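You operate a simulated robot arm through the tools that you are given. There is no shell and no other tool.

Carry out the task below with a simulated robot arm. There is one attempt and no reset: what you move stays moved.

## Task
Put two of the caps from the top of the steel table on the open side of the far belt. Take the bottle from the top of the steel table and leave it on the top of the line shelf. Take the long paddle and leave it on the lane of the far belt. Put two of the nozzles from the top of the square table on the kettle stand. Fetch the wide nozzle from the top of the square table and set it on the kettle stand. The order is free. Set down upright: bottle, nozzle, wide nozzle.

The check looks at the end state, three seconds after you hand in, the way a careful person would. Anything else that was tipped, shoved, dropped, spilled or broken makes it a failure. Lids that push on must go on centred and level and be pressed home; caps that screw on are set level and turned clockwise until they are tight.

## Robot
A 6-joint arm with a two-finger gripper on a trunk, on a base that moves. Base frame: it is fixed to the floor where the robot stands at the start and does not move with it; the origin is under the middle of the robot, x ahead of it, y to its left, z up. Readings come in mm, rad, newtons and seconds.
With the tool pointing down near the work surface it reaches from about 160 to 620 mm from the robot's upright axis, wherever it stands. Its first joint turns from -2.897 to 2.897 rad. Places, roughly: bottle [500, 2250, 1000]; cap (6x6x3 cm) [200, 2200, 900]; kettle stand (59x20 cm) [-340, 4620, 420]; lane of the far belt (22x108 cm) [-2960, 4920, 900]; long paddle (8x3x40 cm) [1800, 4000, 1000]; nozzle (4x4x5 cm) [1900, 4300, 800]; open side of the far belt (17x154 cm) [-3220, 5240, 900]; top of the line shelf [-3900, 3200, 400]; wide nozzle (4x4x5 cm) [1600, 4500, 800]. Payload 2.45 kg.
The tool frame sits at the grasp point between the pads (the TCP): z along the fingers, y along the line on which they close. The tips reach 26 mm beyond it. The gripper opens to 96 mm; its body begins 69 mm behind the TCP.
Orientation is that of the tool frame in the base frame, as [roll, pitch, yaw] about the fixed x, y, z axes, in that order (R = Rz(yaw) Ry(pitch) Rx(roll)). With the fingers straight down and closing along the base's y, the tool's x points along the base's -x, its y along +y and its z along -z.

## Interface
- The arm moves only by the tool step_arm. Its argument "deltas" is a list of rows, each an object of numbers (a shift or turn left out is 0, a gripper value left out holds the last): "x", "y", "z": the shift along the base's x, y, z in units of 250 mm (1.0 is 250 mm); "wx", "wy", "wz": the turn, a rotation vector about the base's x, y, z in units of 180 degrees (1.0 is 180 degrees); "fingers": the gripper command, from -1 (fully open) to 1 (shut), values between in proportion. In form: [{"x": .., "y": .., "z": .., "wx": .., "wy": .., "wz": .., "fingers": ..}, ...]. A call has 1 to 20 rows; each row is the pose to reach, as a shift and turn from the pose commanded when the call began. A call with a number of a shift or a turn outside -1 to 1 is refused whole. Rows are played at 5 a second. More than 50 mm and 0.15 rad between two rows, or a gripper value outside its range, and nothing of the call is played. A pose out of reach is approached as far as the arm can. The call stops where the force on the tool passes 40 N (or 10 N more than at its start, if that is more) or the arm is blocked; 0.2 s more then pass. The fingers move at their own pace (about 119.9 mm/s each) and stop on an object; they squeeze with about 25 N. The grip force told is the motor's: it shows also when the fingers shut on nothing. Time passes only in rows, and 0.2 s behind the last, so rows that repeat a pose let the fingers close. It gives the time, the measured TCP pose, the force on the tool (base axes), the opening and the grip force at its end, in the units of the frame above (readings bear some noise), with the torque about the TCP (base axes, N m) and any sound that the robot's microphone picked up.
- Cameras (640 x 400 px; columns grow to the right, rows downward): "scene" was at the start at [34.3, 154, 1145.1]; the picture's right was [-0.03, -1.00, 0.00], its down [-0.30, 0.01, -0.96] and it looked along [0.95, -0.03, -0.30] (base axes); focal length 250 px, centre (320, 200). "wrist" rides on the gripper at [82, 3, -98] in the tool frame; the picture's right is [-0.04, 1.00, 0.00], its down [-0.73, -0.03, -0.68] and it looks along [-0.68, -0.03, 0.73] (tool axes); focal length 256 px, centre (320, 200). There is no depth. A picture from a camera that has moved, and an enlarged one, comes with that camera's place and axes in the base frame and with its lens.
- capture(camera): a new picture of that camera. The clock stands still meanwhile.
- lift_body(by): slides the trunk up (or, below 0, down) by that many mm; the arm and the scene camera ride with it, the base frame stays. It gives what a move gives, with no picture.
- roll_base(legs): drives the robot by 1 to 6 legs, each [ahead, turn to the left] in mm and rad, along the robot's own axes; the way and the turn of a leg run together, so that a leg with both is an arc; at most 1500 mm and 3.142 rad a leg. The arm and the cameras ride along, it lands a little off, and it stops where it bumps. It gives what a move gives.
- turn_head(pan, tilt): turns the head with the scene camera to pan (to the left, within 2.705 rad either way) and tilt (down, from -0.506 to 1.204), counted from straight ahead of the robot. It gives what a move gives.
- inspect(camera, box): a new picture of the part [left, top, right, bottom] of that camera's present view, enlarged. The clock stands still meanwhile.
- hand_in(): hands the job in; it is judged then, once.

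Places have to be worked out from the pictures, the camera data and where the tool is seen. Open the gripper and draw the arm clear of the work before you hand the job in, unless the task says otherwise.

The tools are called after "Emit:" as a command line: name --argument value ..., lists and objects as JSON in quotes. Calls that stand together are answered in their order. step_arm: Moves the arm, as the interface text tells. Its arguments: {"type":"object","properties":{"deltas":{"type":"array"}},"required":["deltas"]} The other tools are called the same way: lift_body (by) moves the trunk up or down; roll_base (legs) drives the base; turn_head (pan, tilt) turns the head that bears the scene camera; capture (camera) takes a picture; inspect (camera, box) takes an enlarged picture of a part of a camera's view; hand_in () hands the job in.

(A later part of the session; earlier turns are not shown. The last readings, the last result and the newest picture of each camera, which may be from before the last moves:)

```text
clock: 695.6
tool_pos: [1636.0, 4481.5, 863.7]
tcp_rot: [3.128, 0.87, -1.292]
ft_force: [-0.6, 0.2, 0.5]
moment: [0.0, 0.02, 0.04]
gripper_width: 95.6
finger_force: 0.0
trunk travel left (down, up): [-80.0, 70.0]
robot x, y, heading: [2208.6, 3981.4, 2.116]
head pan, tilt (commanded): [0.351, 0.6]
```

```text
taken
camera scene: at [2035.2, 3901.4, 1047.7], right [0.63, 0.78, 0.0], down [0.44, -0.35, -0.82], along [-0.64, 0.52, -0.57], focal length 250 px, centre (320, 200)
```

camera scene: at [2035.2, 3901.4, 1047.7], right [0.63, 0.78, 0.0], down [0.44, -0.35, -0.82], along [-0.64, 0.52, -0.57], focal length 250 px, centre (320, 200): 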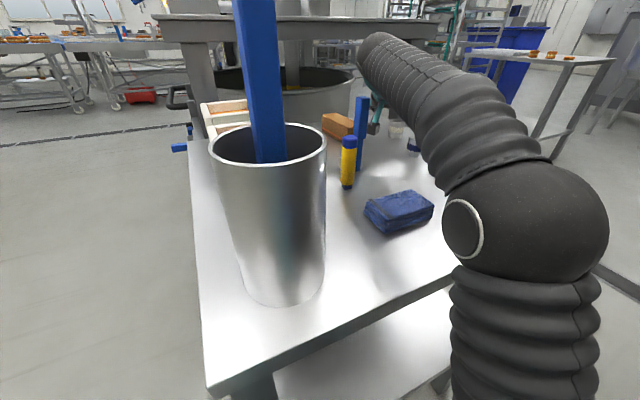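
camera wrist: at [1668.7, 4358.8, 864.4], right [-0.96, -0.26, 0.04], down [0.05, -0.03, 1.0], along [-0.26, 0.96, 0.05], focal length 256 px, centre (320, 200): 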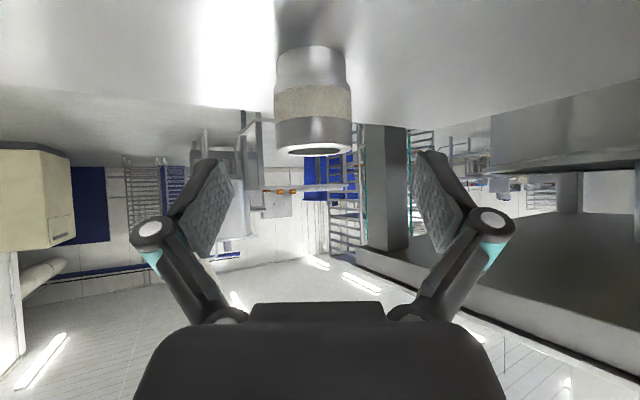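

Well aligned. Lower the last 31 mm and close.

Emit:
lift_body --by -31

Emit:
capture --camera "wrist"

Emit:
step_arm --deltas '[{"fingers": 0.0}, {"fingers": 1}, {"fingers": 1}, {"fingers": 1}]'

Emit:
capture --camera "wrist"

```text
clock: 696.3
tool_pos: [1635.3, 4481.7, 832.5]
tcp_rot: [3.128, 0.87, -1.292]
ft_force: [-0.7, 0.3, -0.2]
moment: [0.01, 0.0, -0.01]
gripper_width: 96.1
finger_force: 0.1
trunk travel left (down, up): [-49.0, 101.0]
robot x, y, heading: [2206.9, 3980.4, 2.114]
head pan, tilt (commanded): [0.351, 0.6]
```

```text
taken
camera wrist: at [1668.7, 4358.8, 833.3], right [-0.96, -0.26, 0.04], down [0.05, -0.03, 1.0], along [-0.26, 0.96, 0.05], focal length 256 px, centre (320, 200)
```

wrist: 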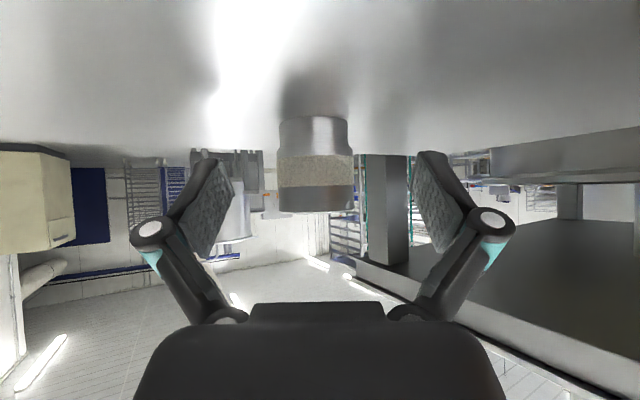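

```text
clock: 697.3
tool_pos: [1637.0, 4482.0, 832.5]
tcp_rot: [3.127, 0.871, -1.291]
ft_force: [-0.4, -0.3, 1.5]
moment: [0.03, -0.02, -0.01]
gripper_width: 38.5
finger_force: 25.0
trunk travel left (down, up): [-49.0, 101.0]
robot x, y, heading: [2206.5, 3977.3, 2.117]
head pan, tilt (commanded): [0.351, 0.6]
```

```text
taken
camera wrist: at [1668.7, 4358.7, 833.5], right [-0.96, -0.26, 0.04], down [0.05, -0.03, 1.0], along [-0.26, 0.96, 0.05], focal length 256 px, centre (320, 200)
```

wrist: 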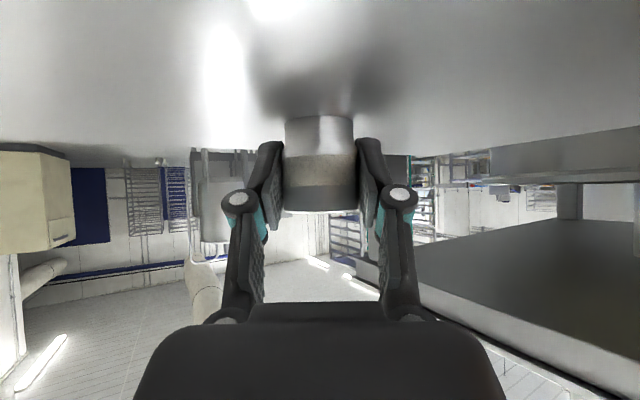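

Gripped (38.5 mm). Raise with the trunk, then retract.

Emit:
lift_body --by 101

Emit:
capture --camera "wrist"

Emit:
step_arm --deltas '[{"x": 0.11, "y": -0.06, "z": 0.05}, {"x": 0.24, "y": -0.14, "z": 0.12}, {"x": 0.38, "y": -0.24, "z": 0.16}, {"x": 0.52, "y": -0.34, "z": 0.2}, {"x": 0.66, "y": -0.44, "z": 0.24}, {"x": 0.8, "y": -0.54, "z": 0.24}, {"x": 0.94, "y": -0.64, "z": 0.24}, {"x": 0.94, "y": -0.64, "z": 0.24}]'

Emit:
capture --camera "scene"

```text
clock: 698.7
tool_pos: [1637.1, 4482.6, 932.5]
tcp_rot: [3.126, 0.871, -1.292]
ft_force: [0.4, 0.8, -1.1]
moment: [0.01, 0.01, -0.01]
gripper_width: 38.3
finger_force: 25.0
trunk travel left (down, up): [-150.0, 0.0]
robot x, y, heading: [2205.0, 3977.4, 2.112]
head pan, tilt (commanded): [0.351, 0.6]
```

```text
taken
camera wrist: at [1668.6, 4358.8, 934.2], right [-0.96, -0.26, 0.04], down [0.05, -0.03, 1.0], along [-0.26, 0.96, 0.05], focal length 256 px, centre (320, 200)
```

wrist: 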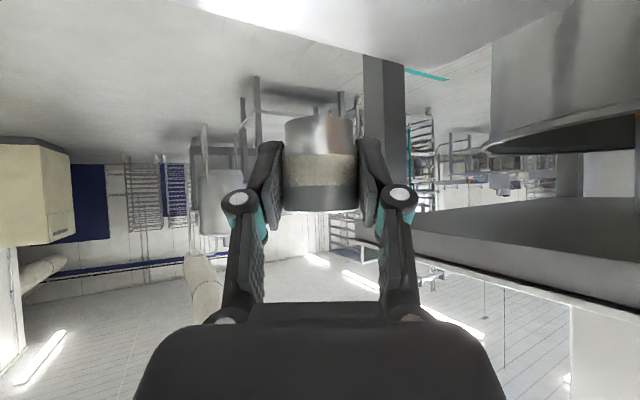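

```text
clock: 700.5
tool_pos: [1871.6, 4323.4, 991.4]
tcp_rot: [3.128, 0.872, -1.292]
ft_force: [-0.1, -0.6, -0.8]
moment: [-0.01, 0.03, -0.01]
gripper_width: 37.9
finger_force: 24.8
trunk travel left (down, up): [-150.0, 0.0]
robot x, y, heading: [2204.5, 3980.8, 2.113]
head pan, tilt (commanded): [0.351, 0.6]
```

```text
taken
camera scene: at [2035.2, 3901.5, 1117.7], right [0.63, 0.78, 0.0], down [0.44, -0.35, -0.83], along [-0.64, 0.52, -0.57], focal length 250 px, centre (320, 200)
```

scene: 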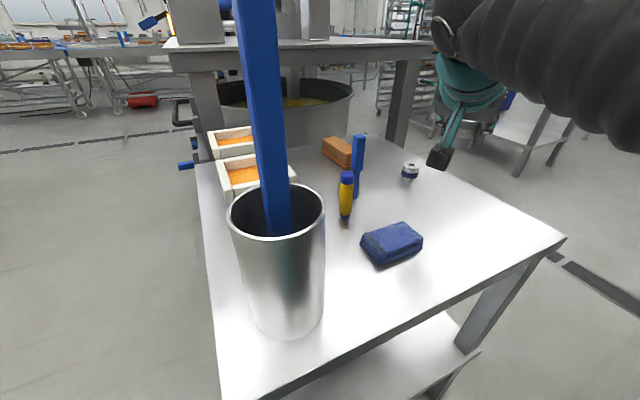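

Wide nozzle held upright. I back out and drive to the kettle stand.

Emit:
roll_base --legs '[[-470, 0], [0, 1.17], [950, 0], [900, 0]]'

```text
clock: 715.2
tool_pos: [152.0, 3149.7, 992.3]
tcp_rot: [3.127, 0.87, -0.145]
ft_force: [0.4, 0.5, -1.0]
moment: [0.02, 0.0, 0.0]
gripper_width: 38.1
finger_force: 25.3
trunk travel left (down, up): [-150.0, 0.0]
robot x, y, heading: [604.6, 3317.6, -3.016]
head pan, tilt (commanded): [0.351, 0.6]
```

Emit:
roll_base --legs '[[0, -0.469], [1400, 0], [0, -1.455]]'

Emit:
turn_head --pan 0.0 --tilt 0.7

Emit:
capture --camera "scene"

```text
clock: 727.1
tool_pos: [-662.1, 4288.4, 992.3]
tcp_rot: [3.126, 0.872, -2.127]
ft_force: [-0.4, 0.2, -0.3]
moment: [-0.01, 0.0, 0.01]
gripper_width: 38.0
finger_force: 25.4
trunk travel left (down, up): [-150.0, 0.0]
robot x, y, heading: [-692.8, 3807.9, 1.28]
head pan, tilt (commanded): [0.351, 0.6]
```

```text
clock: 727.9
tool_pos: [-661.8, 4289.3, 990.9]
tcp_rot: [3.127, 0.87, -2.127]
ft_force: [-1.0, 1.6, 0.0]
moment: [0.0, -0.01, 0.01]
gripper_width: 38.1
finger_force: 24.6
trunk travel left (down, up): [-150.0, 0.0]
robot x, y, heading: [-697.5, 3808.3, 1.281]
head pan, tilt (commanded): [0.0, 0.7]
```

```text
taken
camera scene: at [-836.6, 3877.6, 1109.1], right [0.96, -0.29, 0.0], down [-0.18, -0.62, -0.77], along [0.22, 0.73, -0.64], focal length 250 px, centre (320, 200)
```

scene: 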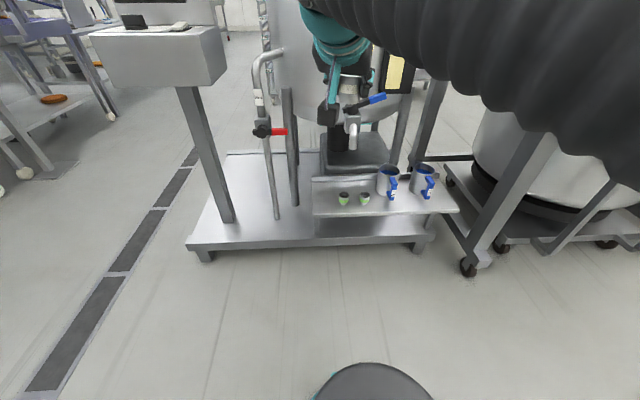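

Emit:
roll_base --legs '[[330, 0]]'

Emit:
lift_body --by -150

Emit:
turn_head --pan -0.1 --tilt 0.7

Emit:
capture --camera "scene"

Emit:
capture --camera "wrist"

```text
clock: 730.1
tool_pos: [-575.5, 4607.9, 993.2]
tcp_rot: [3.127, 0.872, -2.115]
ft_force: [-1.0, -0.2, -0.4]
moment: [0.0, 0.01, 0.05]
gripper_width: 38.0
finger_force: 24.6
trunk travel left (down, up): [-150.0, 0.0]
robot x, y, heading: [-604.2, 4128.1, 1.291]
head pan, tilt (commanded): [0.0, 0.7]
```

```text
clock: 731.9
tool_pos: [-575.3, 4607.3, 842.9]
tcp_rot: [3.126, 0.871, -2.116]
ft_force: [-1.0, 0.6, -0.7]
moment: [0.02, 0.02, 0.02]
gripper_width: 38.1
finger_force: 25.3
trunk travel left (down, up): [0.0, 150.0]
robot x, y, heading: [-601.3, 4126.0, 1.289]
head pan, tilt (commanded): [0.0, 0.7]
```

```text
clock: 732.5
tool_pos: [-574.3, 4608.6, 841.9]
tcp_rot: [3.129, 0.872, -2.116]
ft_force: [-0.7, 0.7, -0.7]
moment: [0.03, -0.01, -0.03]
gripper_width: 38.0
finger_force: 24.9
trunk travel left (down, up): [0.0, 150.0]
robot x, y, heading: [-601.2, 4128.7, 1.29]
head pan, tilt (commanded): [-0.099, 0.7]
```

```text
taken
camera scene: at [-735.5, 4192.3, 959.1], right [0.93, -0.37, 0.0], down [-0.24, -0.6, -0.76], along [0.28, 0.71, -0.64], focal length 250 px, centre (320, 200)
```

scene: 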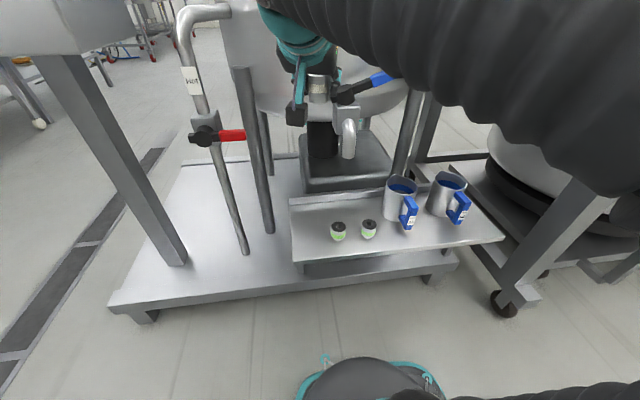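

```text
taken
camera wrist: at [-643.5, 4500.1, 843.3], right [-0.85, 0.53, 0.04], down [0.01, -0.06, 1.0], along [0.53, 0.85, 0.05], focal length 256 px, centre (320, 200)
```

wrist: 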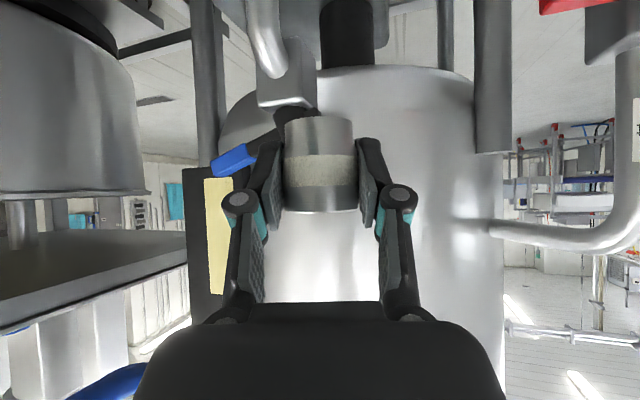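

I rotate the tool to face the stand squarely, move over the free left spot (≈80 mm from nozzle 2), and descend.

Emit:
step_arm --deltas '[{"x": -0.03, "y": 0.06, "wz": 0.0323}, {"x": -0.06, "y": 0.12, "wz": 0.0647}, {"x": -0.09, "y": 0.185, "wz": 0.097}, {"x": -0.09, "y": 0.185, "z": -0.14, "wz": 0.097}, {"x": -0.09, "y": 0.185, "z": -0.28, "wz": 0.097}, {"x": -0.09, "y": 0.185, "z": -0.42, "wz": 0.097}, {"x": -0.09, "y": 0.185, "z": -0.56, "wz": 0.097}, {"x": -0.09, "y": 0.185, "z": -0.7, "wz": 0.097}, {"x": -0.09, "y": 0.185, "z": -0.84, "wz": 0.097}, {"x": -0.09, "y": 0.185, "z": -0.96, "wz": 0.097}, {"x": -0.09, "y": 0.185, "z": -0.96, "wz": 0.097}]'

Emit:
capture --camera "scene"

Emit:
capture --camera "wrist"

```text
clock: 735.0
tool_pos: [-597.9, 4651.4, 602.8]
tcp_rot: [3.126, 0.87, -1.811]
ft_force: [0.1, 1.0, -1.0]
moment: [0.01, -0.03, -0.02]
gripper_width: 37.9
finger_force: 24.3
trunk travel left (down, up): [0.0, 150.0]
robot x, y, heading: [-601.1, 4128.5, 1.289]
head pan, tilt (commanded): [-0.099, 0.7]
```

```text
taken
camera scene: at [-735.5, 4192.3, 959.1], right [0.93, -0.37, 0.0], down [-0.24, -0.6, -0.76], along [0.28, 0.71, -0.64], focal length 250 px, centre (320, 200)
```

scene: 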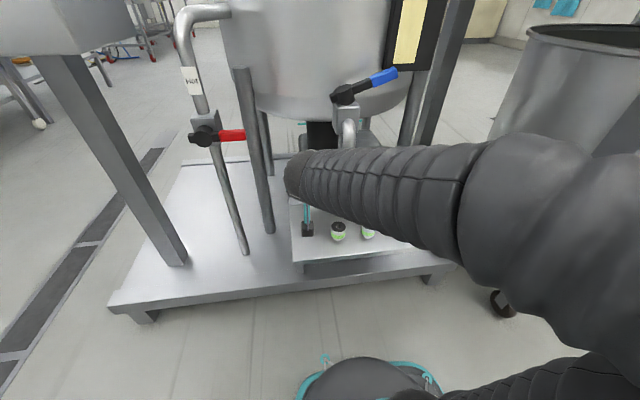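

```text
taken
camera wrist: at [-631.6, 4529.0, 603.5], right [-0.97, 0.25, 0.04], down [0.03, -0.06, 1.0], along [0.25, 0.97, 0.05], focal length 256 px, centre (320, 200)
```

wrist: 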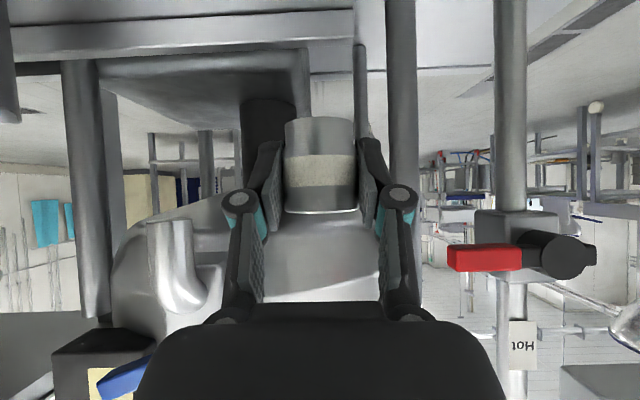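

Emit:
step_arm --deltas '[{"z": -0.1, "x": 0.002, "y": 0.012}, {"z": -0.2, "x": 0.004, "y": 0.014}, {"z": -0.3, "x": 0.004, "y": 0.014}, {"z": -0.4, "x": 0.004, "y": 0.014}, {"z": -0.48, "x": 0.004, "y": 0.014}, {"z": -0.54, "x": 0.004, "y": 0.014}, {"z": -0.54, "x": 0.004, "y": 0.014}]'

Emit:
capture --camera "wrist"

Emit:
capture --camera "scene"

```text
clock: 736.5
tool_pos: [-594.0, 4659.0, 466.6]
tcp_rot: [3.128, 0.87, -1.813]
ft_force: [0.1, 0.4, -1.0]
moment: [-0.03, -0.02, -0.02]
gripper_width: 38.0
finger_force: 25.6
trunk travel left (down, up): [0.0, 150.0]
robot x, y, heading: [-602.4, 4126.7, 1.287]
head pan, tilt (commanded): [-0.099, 0.7]
```

```text
taken
camera wrist: at [-628.2, 4536.4, 468.0], right [-0.97, 0.25, 0.04], down [0.03, -0.05, 1.0], along [0.25, 0.97, 0.05], focal length 256 px, centre (320, 200)
```

wrist: 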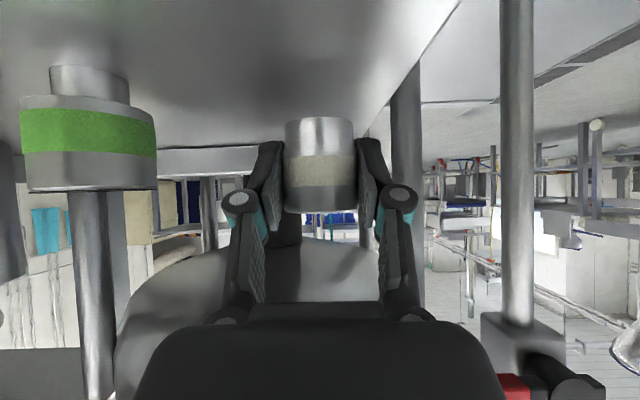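

```text
taken
camera scene: at [-735.5, 4192.3, 959.1], right [0.93, -0.37, 0.0], down [-0.24, -0.6, -0.76], along [0.28, 0.71, -0.64], focal length 250 px, centre (320, 200)
```

scene: 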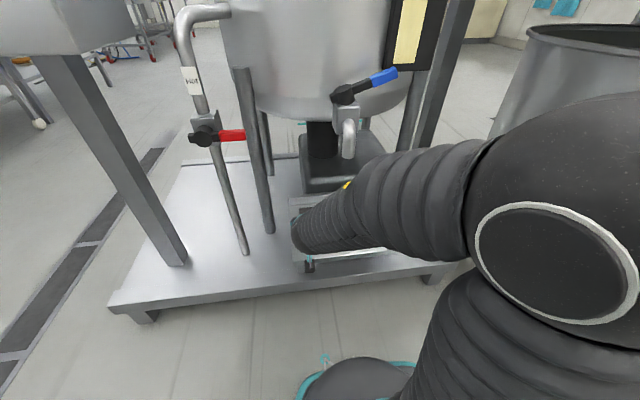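

Emit:
step_arm --deltas '[{"z": -0.02}, {"z": -0.04}, {"z": -0.052}, {"z": -0.052}]'

Emit:
step_arm --deltas '[{"z": -0.008}, {"z": -0.016}, {"z": -0.016}]'

```text
clock: 737.5
tool_pos: [-595.2, 4657.5, 454.1]
tcp_rot: [3.128, 0.87, -1.811]
ft_force: [0.0, -0.3, -1.0]
moment: [0.01, 0.01, 0.01]
gripper_width: 38.0
finger_force: 24.5
trunk travel left (down, up): [0.0, 150.0]
robot x, y, heading: [-599.9, 4128.9, 1.291]
head pan, tilt (commanded): [-0.099, 0.7]
```

```text
clock: 738.4
tool_pos: [-596.2, 4658.3, 452.2]
tcp_rot: [3.126, 0.874, -1.811]
ft_force: [-1.9, -1.4, 16.3]
moment: [-0.05, -0.01, 0.02]
gripper_width: 37.8
finger_force: 25.2
trunk travel left (down, up): [0.0, 150.0]
robot x, y, heading: [-600.7, 4128.7, 1.289]
head pan, tilt (commanded): [-0.099, 0.7]
```

Contact. Relieve and open only partly (to ~56 mm, keeping clear of nozzle 2), then rise.

Emit:
step_arm --deltas '[{"z": 0.006}, {"z": 0.007, "fingers": 0.12}, {"z": 0.007, "fingers": 0.0}, {"z": 0.007, "fingers": -0.1}, {"z": 0.007, "fingers": -0.17}, {"z": 0.007, "fingers": -0.17}]'

Emit:
capture --camera "wrist"

```text
clock: 739.8
tool_pos: [-595.5, 4657.9, 452.7]
tcp_rot: [3.127, 0.869, -1.813]
ft_force: [-0.2, -0.7, -0.7]
moment: [0.01, 0.01, 0.0]
gripper_width: 56.1
finger_force: 0.1
trunk travel left (down, up): [0.0, 150.0]
robot x, y, heading: [-600.3, 4128.9, 1.282]
head pan, tilt (commanded): [-0.099, 0.7]
```

```text
taken
camera wrist: at [-629.4, 4534.6, 453.6], right [-0.97, 0.25, 0.04], down [0.03, -0.05, 1.0], along [0.25, 0.97, 0.05], focal length 256 px, centre (320, 200)
```

wrist: 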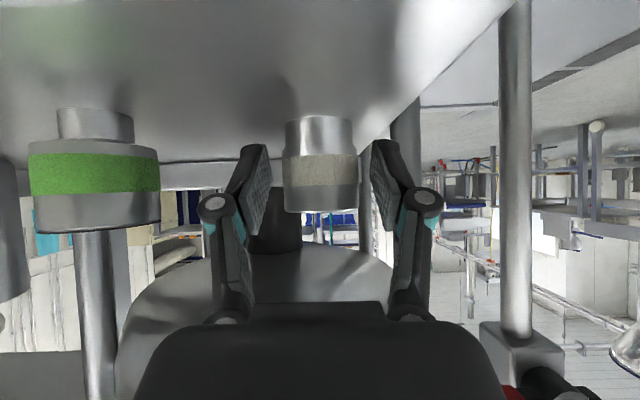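

The wide nozzle stands upright on the stand. Rise and retract, then raise the trunk.

Emit:
step_arm --deltas '[{"z": 0.06}, {"z": 0.14}, {"z": 0.24}, {"z": 0.36, "y": -0.03}, {"z": 0.5, "y": -0.08}, {"z": 0.64, "y": -0.14}, {"z": 0.78, "y": -0.2}, {"z": 0.92, "y": -0.26}, {"z": 1.0, "y": -0.3}, {"z": 1.0, "y": -0.3}]'

Emit:
lift_body --by 150

Emit:
step_arm --deltas '[{"z": 0.1, "fingers": -1}, {"z": 0.24}, {"z": 0.38}, {"z": 0.5}, {"z": 0.5}]'

Emit:
capture --camera "scene"

Emit:
inspect --camera "scene" --box '[260, 160, 520, 300]'

```text
clock: 742.0
tool_pos: [-596.8, 4580.8, 702.8]
tcp_rot: [3.13, 0.868, -1.811]
ft_force: [-0.4, 0.1, -0.3]
moment: [0.02, -0.03, 0.01]
gripper_width: 56.3
finger_force: 0.2
trunk travel left (down, up): [0.0, 150.0]
robot x, y, heading: [-601.5, 4129.4, 1.287]
head pan, tilt (commanded): [-0.099, 0.7]
```

```text
clock: 743.7
tool_pos: [-595.2, 4580.6, 852.9]
tcp_rot: [3.128, 0.872, -1.811]
ft_force: [-0.3, 1.0, 0.2]
moment: [0.0, 0.01, -0.02]
gripper_width: 55.9
finger_force: 0.0
trunk travel left (down, up): [-150.0, 0.0]
robot x, y, heading: [-596.2, 4125.1, 1.293]
head pan, tilt (commanded): [-0.099, 0.7]
```

```text
clock: 744.9
tool_pos: [-593.8, 4581.3, 978.9]
tcp_rot: [3.129, 0.872, -1.813]
ft_force: [0.1, 0.0, -0.3]
moment: [-0.01, 0.02, 0.02]
gripper_width: 95.9
finger_force: 0.1
trunk travel left (down, up): [-150.0, 0.0]
robot x, y, heading: [-601.8, 4126.3, 1.295]
head pan, tilt (commanded): [-0.099, 0.7]
```

```text
taken
camera scene: at [-735.5, 4192.2, 1109.1], right [0.93, -0.37, 0.0], down [-0.24, -0.6, -0.76], along [0.28, 0.71, -0.64], focal length 250 px, centre (320, 200)
```

scene: 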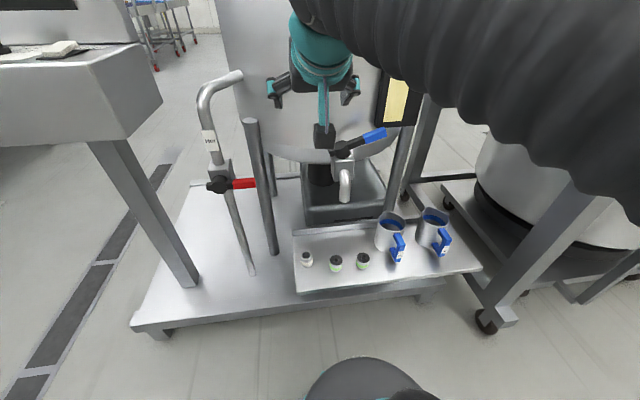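

```text
2.46 times, centred on (390, 230) of scene
camera zoom: at [-735.5, 4192.2, 1109.1], right [0.93, -0.37, 0.0], down [-0.24, -0.6, -0.76], along [0.28, 0.71, -0.64], focal length 615 px, centre (148, 126)
```

zoom: 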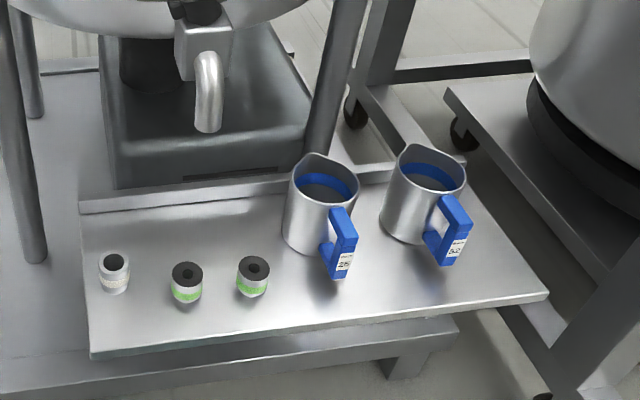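

All three nozzles stand upright on the kettle stand. Last item: the long paddle in the holder at ≈(1862,4005). I drive to the front of the square table to study it.

Emit:
roll_base --legs '[[-400, 0], [0, -1.6], [1400, 0]]'

```text
clock: 758.0
tool_pos: [1115.3, 3285.3, 978.1]
tcp_rot: [3.127, 0.872, 2.865]
ft_force: [0.1, -0.4, 0.4]
moment: [-0.01, 0.02, 0.0]
gripper_width: 95.9
finger_force: 0.0
trunk travel left (down, up): [-150.0, 0.0]
robot x, y, heading: [659.8, 3305.7, -0.32]
head pan, tilt (commanded): [-0.099, 0.7]
```

Emit:
roll_base --legs '[[0, 0.455], [880, 0], [0, 0.9]]'

Emit:
turn_head --pan 0.0 --tilt 0.2

Emit:
capture --camera "scene"

Emit:
capture --camera "wrist"

```text
clock: 766.1
tool_pos: [1630.2, 3851.4, 978.3]
tcp_rot: [3.126, 0.87, -2.093]
ft_force: [0.7, 0.3, 0.3]
moment: [-0.01, -0.03, 0.03]
gripper_width: 96.1
finger_force: 0.0
trunk travel left (down, up): [-150.0, 0.0]
robot x, y, heading: [1499.7, 3415.6, 1.009]
head pan, tilt (commanded): [-0.099, 0.7]
```

```text
clock: 767.0
tool_pos: [1630.7, 3851.0, 978.0]
tcp_rot: [3.127, 0.871, -2.093]
ft_force: [-0.1, 0.0, 0.1]
moment: [0.0, 0.0, 0.02]
gripper_width: 95.8
finger_force: 0.0
trunk travel left (down, up): [-150.0, 0.0]
robot x, y, heading: [1497.4, 3415.5, 1.008]
head pan, tilt (commanded): [0.0, 0.201]
```

```text
taken
camera scene: at [1383.9, 3527.7, 1154.4], right [0.85, -0.53, 0.0], down [-0.11, -0.17, -0.98], along [0.52, 0.83, -0.2], focal length 250 px, centre (320, 200)
```

scene: 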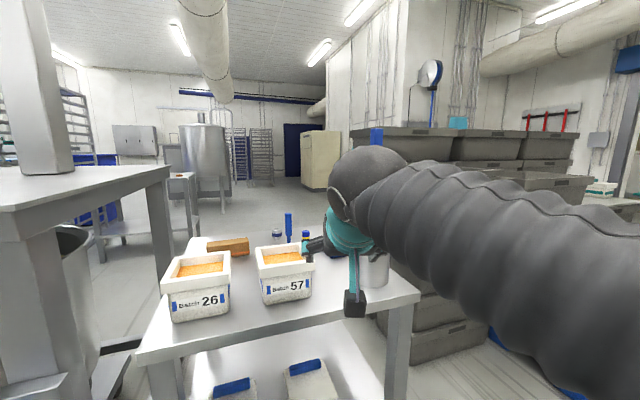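

```text
taken
camera wrist: at [1563.8, 3741.8, 978.9], right [-0.86, 0.51, 0.04], down [0.01, -0.06, 1.0], along [0.51, 0.86, 0.05], focal length 256 px, centre (320, 200)
```

wrist: 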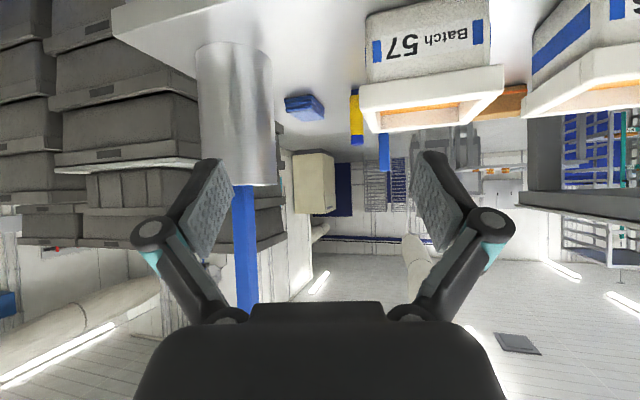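

Emit:
inspect --camera "wrist" --box '[170, 20, 330, 320]'

Emit:
inspect --camera "scene" --box '[340, 110, 420, 300]'

```text
1.33 times, centred on (250, 170) of wrist
camera zoom: at [1563.8, 3741.8, 978.9], right [-0.86, 0.51, 0.04], down [0.01, -0.06, 1.0], along [0.51, 0.86, 0.05], focal length 341 px, centre (413, 240)
```

zoom: 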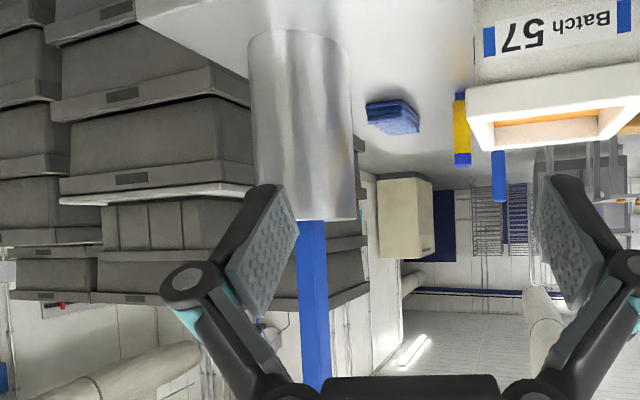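

```text
2.11 times, centred on (380, 205) of scene
camera zoom: at [1383.9, 3527.7, 1154.4], right [0.85, -0.53, 0.0], down [-0.11, -0.17, -0.98], along [0.52, 0.83, -0.2], focal length 526 px, centre (194, 190)
```

zoom: 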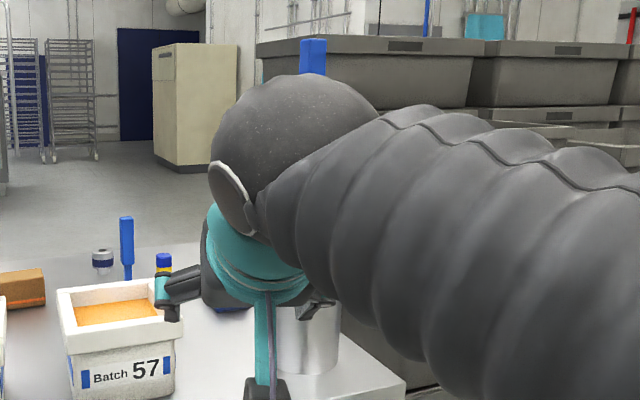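

I move a bit closer and bring the tool vertical so the wrist camera can look down into the holder and show the blade's orientation.

Emit:
roll_base --legs '[[0, 0.095], [140, 0]]'

Emit:
step_arm --deltas '[{"wx": -0.0395, "wy": 0.0225, "z": 0.01}, {"wx": -0.079, "wy": 0.045, "z": 0.02}, {"wx": -0.1185, "wy": 0.0675, "z": 0.03}, {"wx": -0.158, "wy": 0.09, "z": 0.04}, {"wx": -0.1975, "wy": 0.1125, "z": 0.05}, {"wx": -0.237, "wy": 0.135, "z": 0.06}, {"wx": -0.237, "wy": 0.135, "z": 0.06}]'

Emit:
capture --camera "wrist"

```text
clock: 768.9
tool_pos: [1649.6, 3983.6, 978.9]
tcp_rot: [3.127, 0.87, -1.998]
ft_force: [0.2, -0.2, -0.2]
moment: [0.05, 0.03, 0.01]
gripper_width: 96.1
finger_force: 0.0
trunk travel left (down, up): [-150.0, 0.0]
robot x, y, heading: [1555.7, 3539.2, 1.102]
head pan, tilt (commanded): [0.0, 0.201]
```

```text
clock: 770.5
tool_pos: [1651.4, 3982.7, 993.2]
tcp_rot: [3.056, 0.014, -2.028]
ft_force: [0.2, -0.5, -0.6]
moment: [0.02, 0.0, 0.01]
gripper_width: 96.1
finger_force: 0.0
trunk travel left (down, up): [-150.0, 0.0]
robot x, y, heading: [1561.2, 3537.4, 1.104]
head pan, tilt (commanded): [0.0, 0.201]
```

```text
taken
camera wrist: at [1617.1, 3907.1, 1091.2], right [-0.88, 0.48, 0.08], down [0.4, 0.61, 0.68], along [0.28, 0.63, -0.72], focal length 256 px, centre (320, 200)
```

wrist: 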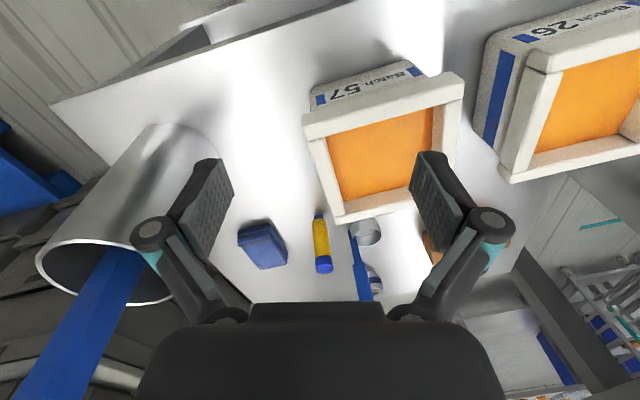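

Emit:
step_arm --deltas '[{"x": 0.13, "y": -0.041, "wx": -0.0024, "wy": -0.0049, "wz": -0.0076}, {"x": 0.26, "y": -0.082, "wx": -0.0048, "wy": -0.0098, "wz": -0.0152}, {"x": 0.39, "y": -0.122, "wx": -0.0072, "wy": -0.0146, "wz": -0.0228}, {"x": 0.52, "y": -0.163, "wx": -0.0096, "wy": -0.0195, "wz": -0.0304}, {"x": 0.65, "y": -0.204, "wx": -0.012, "wy": -0.0244, "wz": -0.038}, {"x": 0.65, "y": -0.204, "wx": -0.012, "wy": -0.0244, "wz": -0.038}]'

Emit:
capture --camera "wrist"

Emit:
inspect --camera "wrist" --box '[220, 120, 440, 310]'

```text
clock: 771.9
tool_pos: [1810.8, 3934.7, 994.0]
tcp_rot: [-3.141, 0.019, -2.149]
ft_force: [-0.2, 0.4, 0.1]
moment: [-0.02, 0.0, 0.0]
gripper_width: 96.1
finger_force: 0.1
trunk travel left (down, up): [-150.0, 0.0]
robot x, y, heading: [1561.4, 3537.5, 1.102]
head pan, tilt (commanded): [0.0, 0.201]
```

```text
taken
camera wrist: at [1760.8, 3866.2, 1090.2], right [-0.82, 0.58, 0.0], down [0.42, 0.59, 0.69], along [0.4, 0.57, -0.72], focal length 256 px, centre (320, 200)
```

wrist: 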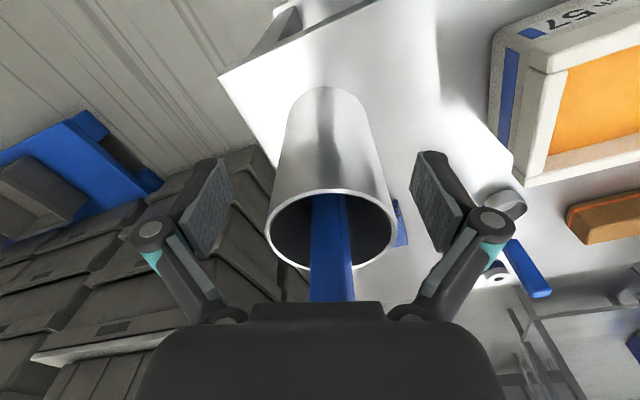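

```text
2.11 times, centred on (330, 215) of wrist
camera zoom: at [1760.8, 3866.2, 1090.2], right [-0.82, 0.58, 0.0], down [0.42, 0.59, 0.69], along [0.4, 0.57, -0.72], focal length 539 px, centre (299, 168)
```

zoom: 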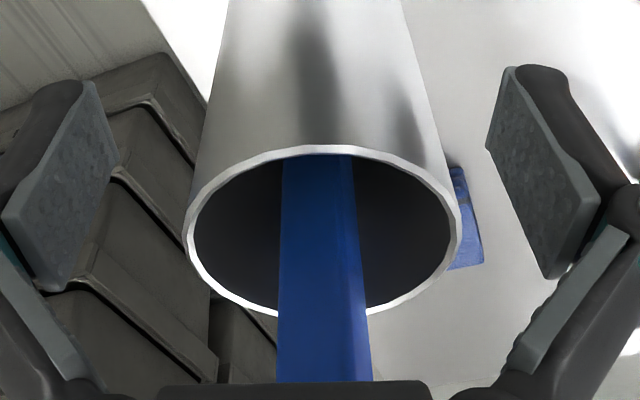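

The handle is vertical at ≈(1844.5,3998), ~28 mm thick, faces aligned with heading ≈1.26; holder rim z≈956. I back off to set the tool horizontal for a side grasp at mid-height (z≈1020).

Emit:
roll_base --legs '[[-300, 0], [0, -1.07], [190, 0], [0, 1.23]]'

```text
clock: 780.9
tool_pos: [1801.1, 3709.9, 993.6]
tcp_rot: [-3.139, 0.02, -1.986]
ft_force: [-0.6, -0.6, -0.1]
moment: [0.0, -0.06, 0.0]
gripper_width: 96.1
finger_force: 0.0
trunk travel left (down, up): [-150.0, 0.0]
robot x, y, heading: [1614.8, 3278.8, 1.26]
head pan, tilt (commanded): [0.0, 0.201]
```

Emit:
step_arm --deltas '[{"wz": 0.0165, "y": 0.06}, {"wz": 0.033, "y": 0.12}, {"wz": 0.033, "y": 0.12}]'

Emit:
step_arm --deltas '[{"wx": 0.0427, "wy": -0.0137, "y": 0.03, "z": 0.01}, {"wx": 0.0854, "wy": -0.0275, "y": 0.06, "z": 0.02}, {"wx": 0.1281, "wy": -0.0412, "y": 0.09, "z": 0.03}, {"wx": 0.1708, "wy": -0.0549, "y": 0.12, "z": 0.04}, {"wx": 0.2135, "wy": -0.0686, "y": 0.15, "z": 0.05}, {"wx": 0.2562, "wy": -0.0824, "y": 0.18, "z": 0.06}, {"wx": 0.2989, "wy": -0.0961, "y": 0.21, "z": 0.07}, {"wx": 0.3416, "wy": -0.1098, "y": 0.24, "z": 0.08}, {"wx": 0.3843, "wy": -0.1235, "y": 0.27, "z": 0.09}, {"wx": 0.427, "wy": -0.1373, "y": 0.3, "z": 0.1}, {"wx": 0.4697, "wy": -0.151, "y": 0.33, "z": 0.104}, {"wx": 0.4697, "wy": -0.151, "y": 0.36, "z": 0.104}]'

Emit:
capture --camera "wrist"

Emit:
capture --camera "scene"

```text
clock: 781.7
tool_pos: [1801.3, 3740.6, 992.1]
tcp_rot: [-3.14, 0.024, -1.883]
ft_force: [-0.3, 0.2, -0.4]
moment: [-0.03, 0.01, 0.0]
gripper_width: 96.0
finger_force: 0.1
trunk travel left (down, up): [-150.0, 0.0]
robot x, y, heading: [1620.5, 3278.5, 1.259]
head pan, tilt (commanded): [0.0, 0.201]
```

```text
clock: 784.3
tool_pos: [1802.5, 3830.1, 1019.4]
tcp_rot: [1.147, 1.567, 2.406]
ft_force: [0.6, -0.7, -0.2]
moment: [-0.02, 0.0, -0.01]
gripper_width: 96.1
finger_force: 0.1
out of reach, approached as far as the arm can: row 11
trunk travel left (down, up): [-150.0, 0.0]
robot x, y, heading: [1615.5, 3279.8, 1.264]
head pan, tilt (commanded): [0.0, 0.201]
```

```text
taken
camera wrist: at [1767.3, 3738.4, 937.9], right [-0.95, 0.31, 0.04], down [-0.18, -0.66, 0.73], along [0.25, 0.69, 0.68], focal length 256 px, centre (320, 200)
```

wrist: 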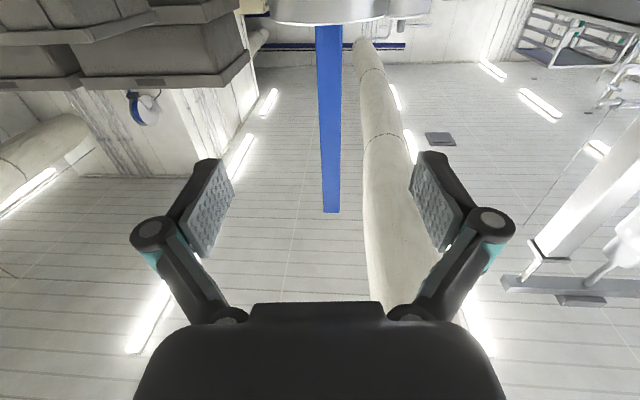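

```text
taken
camera scene: at [1479.0, 3357.9, 1154.5], right [0.95, -0.3, 0.0], down [-0.06, -0.19, -0.98], along [0.3, 0.93, -0.2], focal length 250 px, centre (320, 200)
```

scene: 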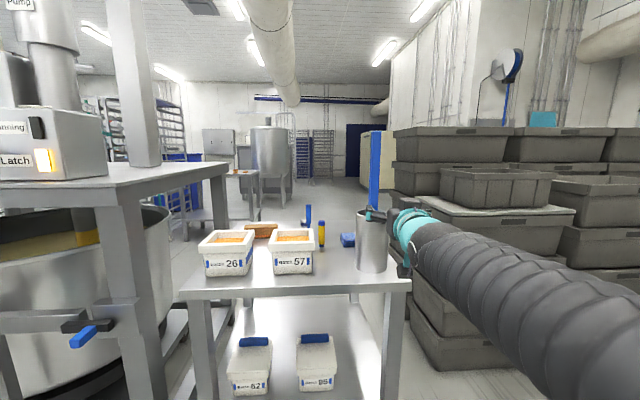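

The tool is horizontal, the bar is ~173 mm ahead and 12 mm to the left. I shift laterally and drive the base forward to bring the gripper around the handle.

Emit:
step_arm --deltas '[{"x": -0.022, "y": 0.007}, {"x": -0.044, "y": 0.014}, {"x": -0.044, "y": 0.014}]'

Emit:
roll_base --legs '[[140, 0]]'

Emit:
capture --camera "wrist"

Emit:
capture --camera "scene"

```text
clock: 785.1
tool_pos: [1791.8, 3833.7, 1019.3]
tcp_rot: [1.187, 1.568, 2.445]
ft_force: [-0.2, 0.6, 0.7]
moment: [0.03, -0.01, 0.0]
gripper_width: 96.1
finger_force: 0.0
trunk travel left (down, up): [-150.0, 0.0]
robot x, y, heading: [1619.7, 3279.5, 1.269]
head pan, tilt (commanded): [0.0, 0.201]
```

```text
clock: 786.4
tool_pos: [1834.0, 3969.0, 1018.2]
tcp_rot: [1.264, 1.567, 2.52]
ft_force: [0.4, 0.3, -0.6]
moment: [-0.02, 0.0, 0.0]
gripper_width: 96.1
finger_force: 0.0
trunk travel left (down, up): [-150.0, 0.0]
robot x, y, heading: [1660.6, 3415.7, 1.265]
head pan, tilt (commanded): [0.0, 0.201]
```

```text
taken
camera wrist: at [1800.2, 3876.9, 937.8], right [-0.95, 0.31, 0.04], down [-0.18, -0.66, 0.73], along [0.25, 0.69, 0.68], focal length 256 px, centre (320, 200)
```

wrist: 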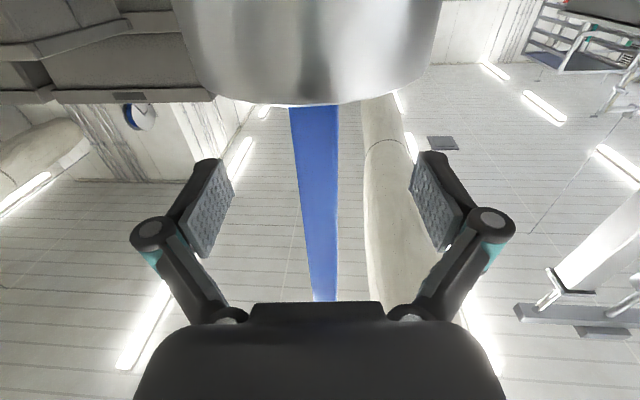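

```text
taken
camera scene: at [1521.9, 3492.8, 1154.5], right [0.95, -0.3, 0.0], down [-0.06, -0.19, -0.98], along [0.3, 0.93, -0.2], focal length 250 px, centre (320, 200)
```

scene: 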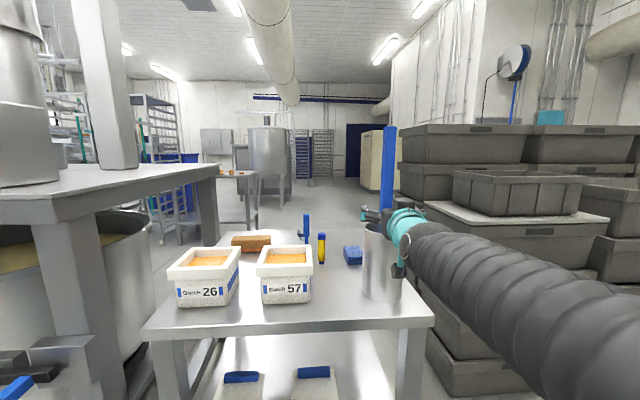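

Emit:
inspect --camera "wrist" --box '[240, 90, 400, 310]'

Emit:
inspect --camera "scene" --box '[340, 110, 440, 310]'

```text
1.82 times, centred on (320, 200) of wrist
camera zoom: at [1800.2, 3876.9, 937.8], right [-0.95, 0.31, 0.04], down [-0.18, -0.66, 0.73], along [0.25, 0.69, 0.68], focal length 465 px, centre (320, 200)
```

zoom: 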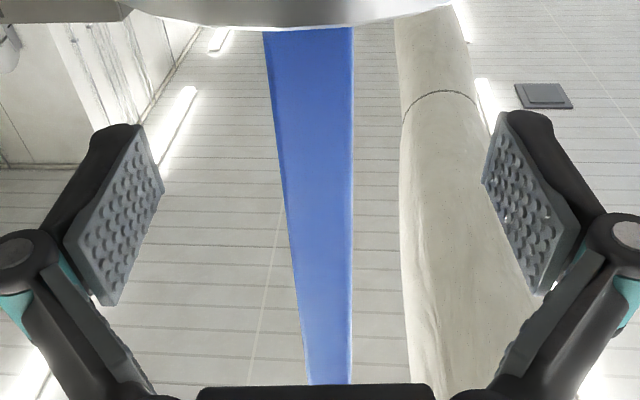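

```text
2.00 times, centred on (390, 210) of scene
camera zoom: at [1521.9, 3492.8, 1154.5], right [0.95, -0.3, 0.0], down [-0.06, -0.19, -0.98], along [0.3, 0.93, -0.2], focal length 500 px, centre (180, 180)
```

zoom: 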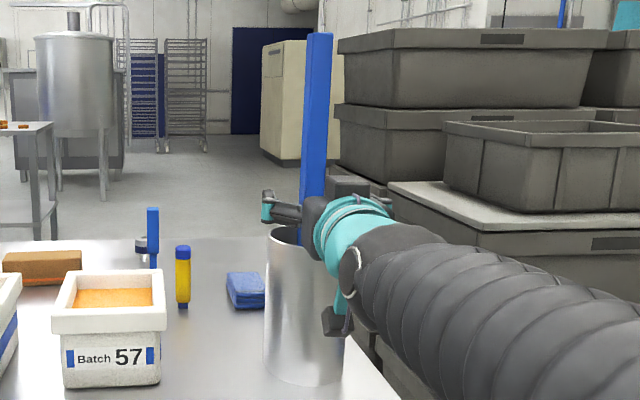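

Estimates put the bar ~26±8 mm ahead of the TCP, centred laterally. I move 15 mm forward and close.

Emit:
step_arm --deltas '[{"x": 0.01, "y": 0.03}, {"x": 0.019, "y": 0.057}, {"x": 0.019, "y": 0.057}]'

Emit:
step_arm --deltas '[{"fingers": -0.3}, {"fingers": 0.2}, {"fingers": 1}, {"fingers": 1}, {"fingers": 1}, {"fingers": 1}]'

Emit:
capture --camera "wrist"

Emit:
inspect --camera "scene" --box '[340, 110, 440, 310]'

```text
clock: 787.2
tool_pos: [1838.2, 3984.1, 1019.0]
tcp_rot: [1.133, 1.567, 2.391]
ft_force: [-0.1, -0.6, 0.1]
moment: [0.0, 0.0, 0.02]
gripper_width: 96.0
finger_force: 0.1
trunk travel left (down, up): [-150.0, 0.0]
robot x, y, heading: [1660.6, 3414.7, 1.27]
head pan, tilt (commanded): [0.0, 0.201]
```

```text
clock: 788.6
tool_pos: [1839.3, 3983.0, 1020.1]
tcp_rot: [1.24, 1.566, 2.496]
ft_force: [1.5, -0.9, 0.5]
moment: [0.05, -0.11, -0.04]
gripper_width: 23.4
finger_force: 25.4
trunk travel left (down, up): [-150.0, 0.0]
robot x, y, heading: [1662.2, 3410.5, 1.258]
head pan, tilt (commanded): [0.0, 0.201]
```

```text
taken
camera wrist: at [1804.8, 3891.2, 938.0], right [-0.95, 0.31, 0.04], down [-0.18, -0.66, 0.73], along [0.25, 0.69, 0.68], focal length 256 px, centre (320, 200)
```

wrist: 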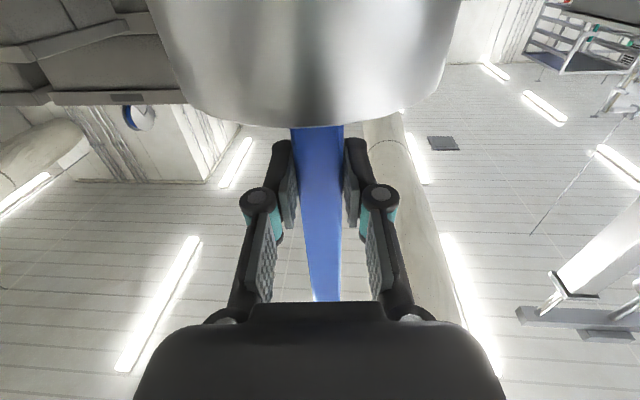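

```text
2.00 times, centred on (390, 210) of scene
camera zoom: at [1521.9, 3492.7, 1154.5], right [0.95, -0.3, 0.0], down [-0.06, -0.19, -0.98], along [0.3, 0.93, -0.2], focal length 500 px, centre (180, 180)
```

zoom: 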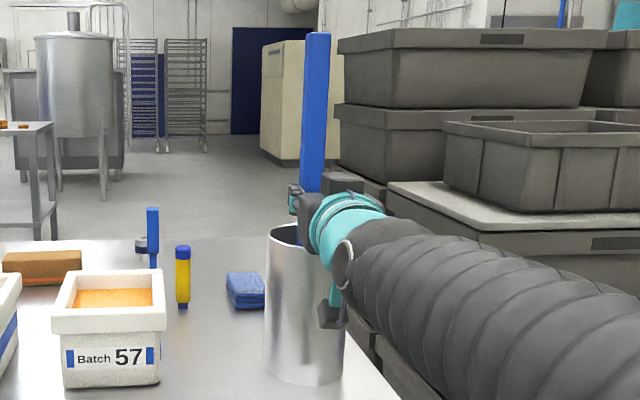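

The handle is held (23.4 mm). I lift straight up step by step.

Emit:
step_arm --deltas '[{"z": 0.08}, {"z": 0.2}, {"z": 0.32}, {"z": 0.44}, {"z": 0.44}]'

Emit:
capture --camera "wrist"

Emit:
capture --camera "scene"

```text
clock: 789.8
tool_pos: [1844.5, 3983.7, 1133.2]
tcp_rot: [-1.488, 1.333, -0.283]
ft_force: [0.0, 1.0, -1.2]
moment: [0.2, 0.13, -0.47]
gripper_width: 30.1
finger_force: 24.4
out of reach, approached as far as the arm can: row 2, 3
trunk travel left (down, up): [-150.0, 0.0]
robot x, y, heading: [1664.3, 3413.6, 1.265]
head pan, tilt (commanded): [0.0, 0.201]
```

```text
taken
camera wrist: at [1824.5, 3888.4, 1050.5], right [-0.92, 0.35, -0.2], down [-0.38, -0.6, 0.71], along [0.13, 0.72, 0.68], focal length 256 px, centre (320, 200)
```

wrist: 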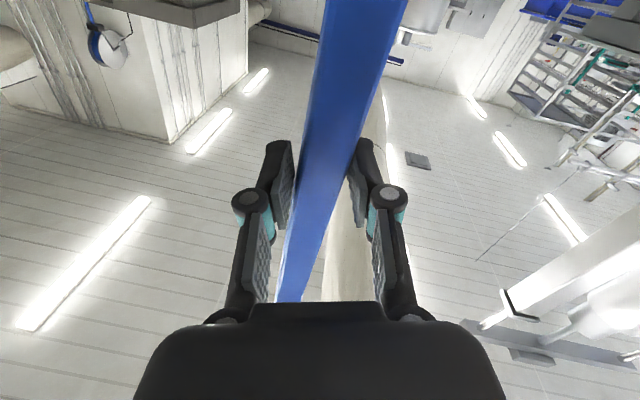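

```text
taken
camera scene: at [1521.6, 3493.0, 1154.4], right [0.95, -0.3, 0.0], down [-0.06, -0.19, -0.98], along [0.3, 0.93, -0.2], focal length 250 px, centre (320, 200)
```

scene: 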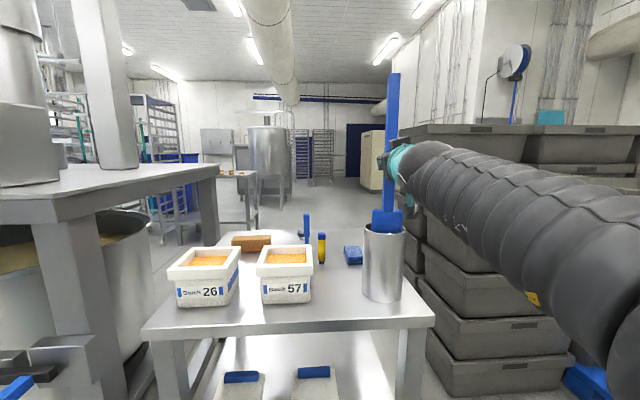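

The tool rolled ~13° during the lift (near a reach limit). The blade is emerging and its flat faces the right way. I check the current pose with a null step.

Emit:
step_arm --deltas '[{"z": 0}, {"z": 0}]'

Emit:
capture --camera "wrist"

Emit:
inspect --camera "scene" --box '[340, 60, 440, 260]'

```text
clock: 790.4
tool_pos: [1836.9, 3986.6, 1128.8]
tcp_rot: [0.758, 1.567, 2.005]
ft_force: [4.3, 0.8, -1.0]
moment: [0.0, -0.85, -0.05]
gripper_width: 23.7
finger_force: 24.3
trunk travel left (down, up): [-150.0, 0.0]
robot x, y, heading: [1659.3, 3413.1, 1.261]
head pan, tilt (commanded): [0.0, 0.201]
```

```text
taken
camera wrist: at [1801.4, 3895.3, 1046.6], right [-0.95, 0.32, 0.04], down [-0.19, -0.66, 0.73], along [0.26, 0.69, 0.68], focal length 256 px, centre (320, 200)
```

wrist: 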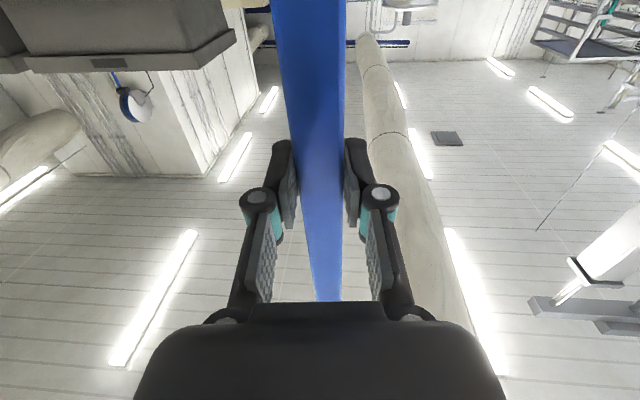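

```text
2.00 times, centred on (390, 160) of scene
camera zoom: at [1522.2, 3493.0, 1154.5], right [0.95, -0.3, 0.0], down [-0.06, -0.19, -0.98], along [0.3, 0.93, -0.2], focal length 500 px, centre (180, 280)
```

zoom: 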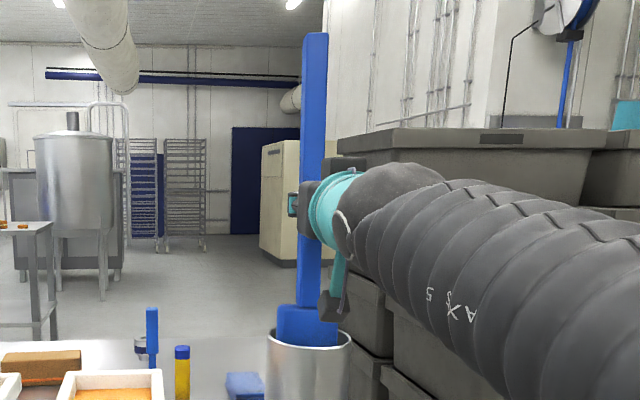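

Settled with correct orientation; the blade's lower part is still in the holder. I continue lifting in small steps.

Emit:
step_arm --deltas '[{"z": 0.05}, {"z": 0.1}, {"z": 0.15}, {"z": 0.2}, {"z": 0.2}, {"z": 0.2}]'

Emit:
capture --camera "wrist"

Emit:
inspect --camera "scene" --box '[340, 60, 440, 260]'

```text
clock: 791.8
tool_pos: [1825.4, 3988.2, 1174.7]
tcp_rot: [0.915, 1.568, 2.163]
ft_force: [3.9, 0.1, -3.8]
moment: [-0.04, -0.69, -0.02]
gripper_width: 25.3
finger_force: 25.0
out of reach, approached as far as the arm can: row 1, 2, 3, 4, 5, 6
trunk travel left (down, up): [-150.0, 0.0]
robot x, y, heading: [1662.3, 3414.9, 1.264]
head pan, tilt (commanded): [0.0, 0.201]
```

```text
taken
camera wrist: at [1790.6, 3897.3, 1093.0], right [-0.95, 0.32, 0.04], down [-0.19, -0.66, 0.73], along [0.26, 0.69, 0.68], focal length 256 px, centre (320, 200)
```

wrist: 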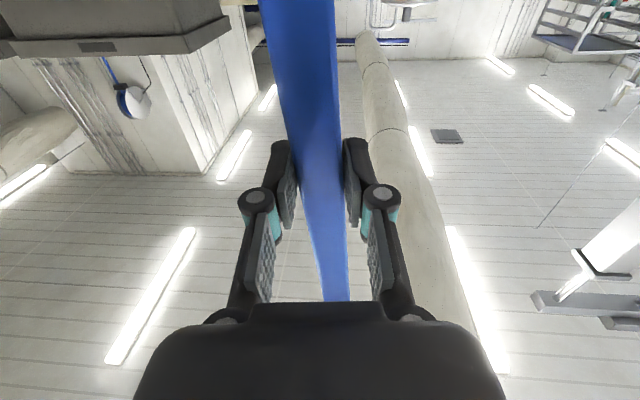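

```text
2.00 times, centred on (390, 160) of scene
camera zoom: at [1522.1, 3492.9, 1154.5], right [0.95, -0.3, 0.0], down [-0.06, -0.19, -0.98], along [0.3, 0.93, -0.2], focal length 500 px, centre (180, 280)
```

zoom: 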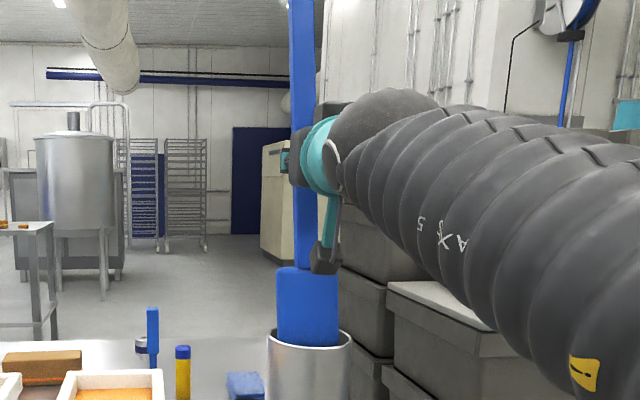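

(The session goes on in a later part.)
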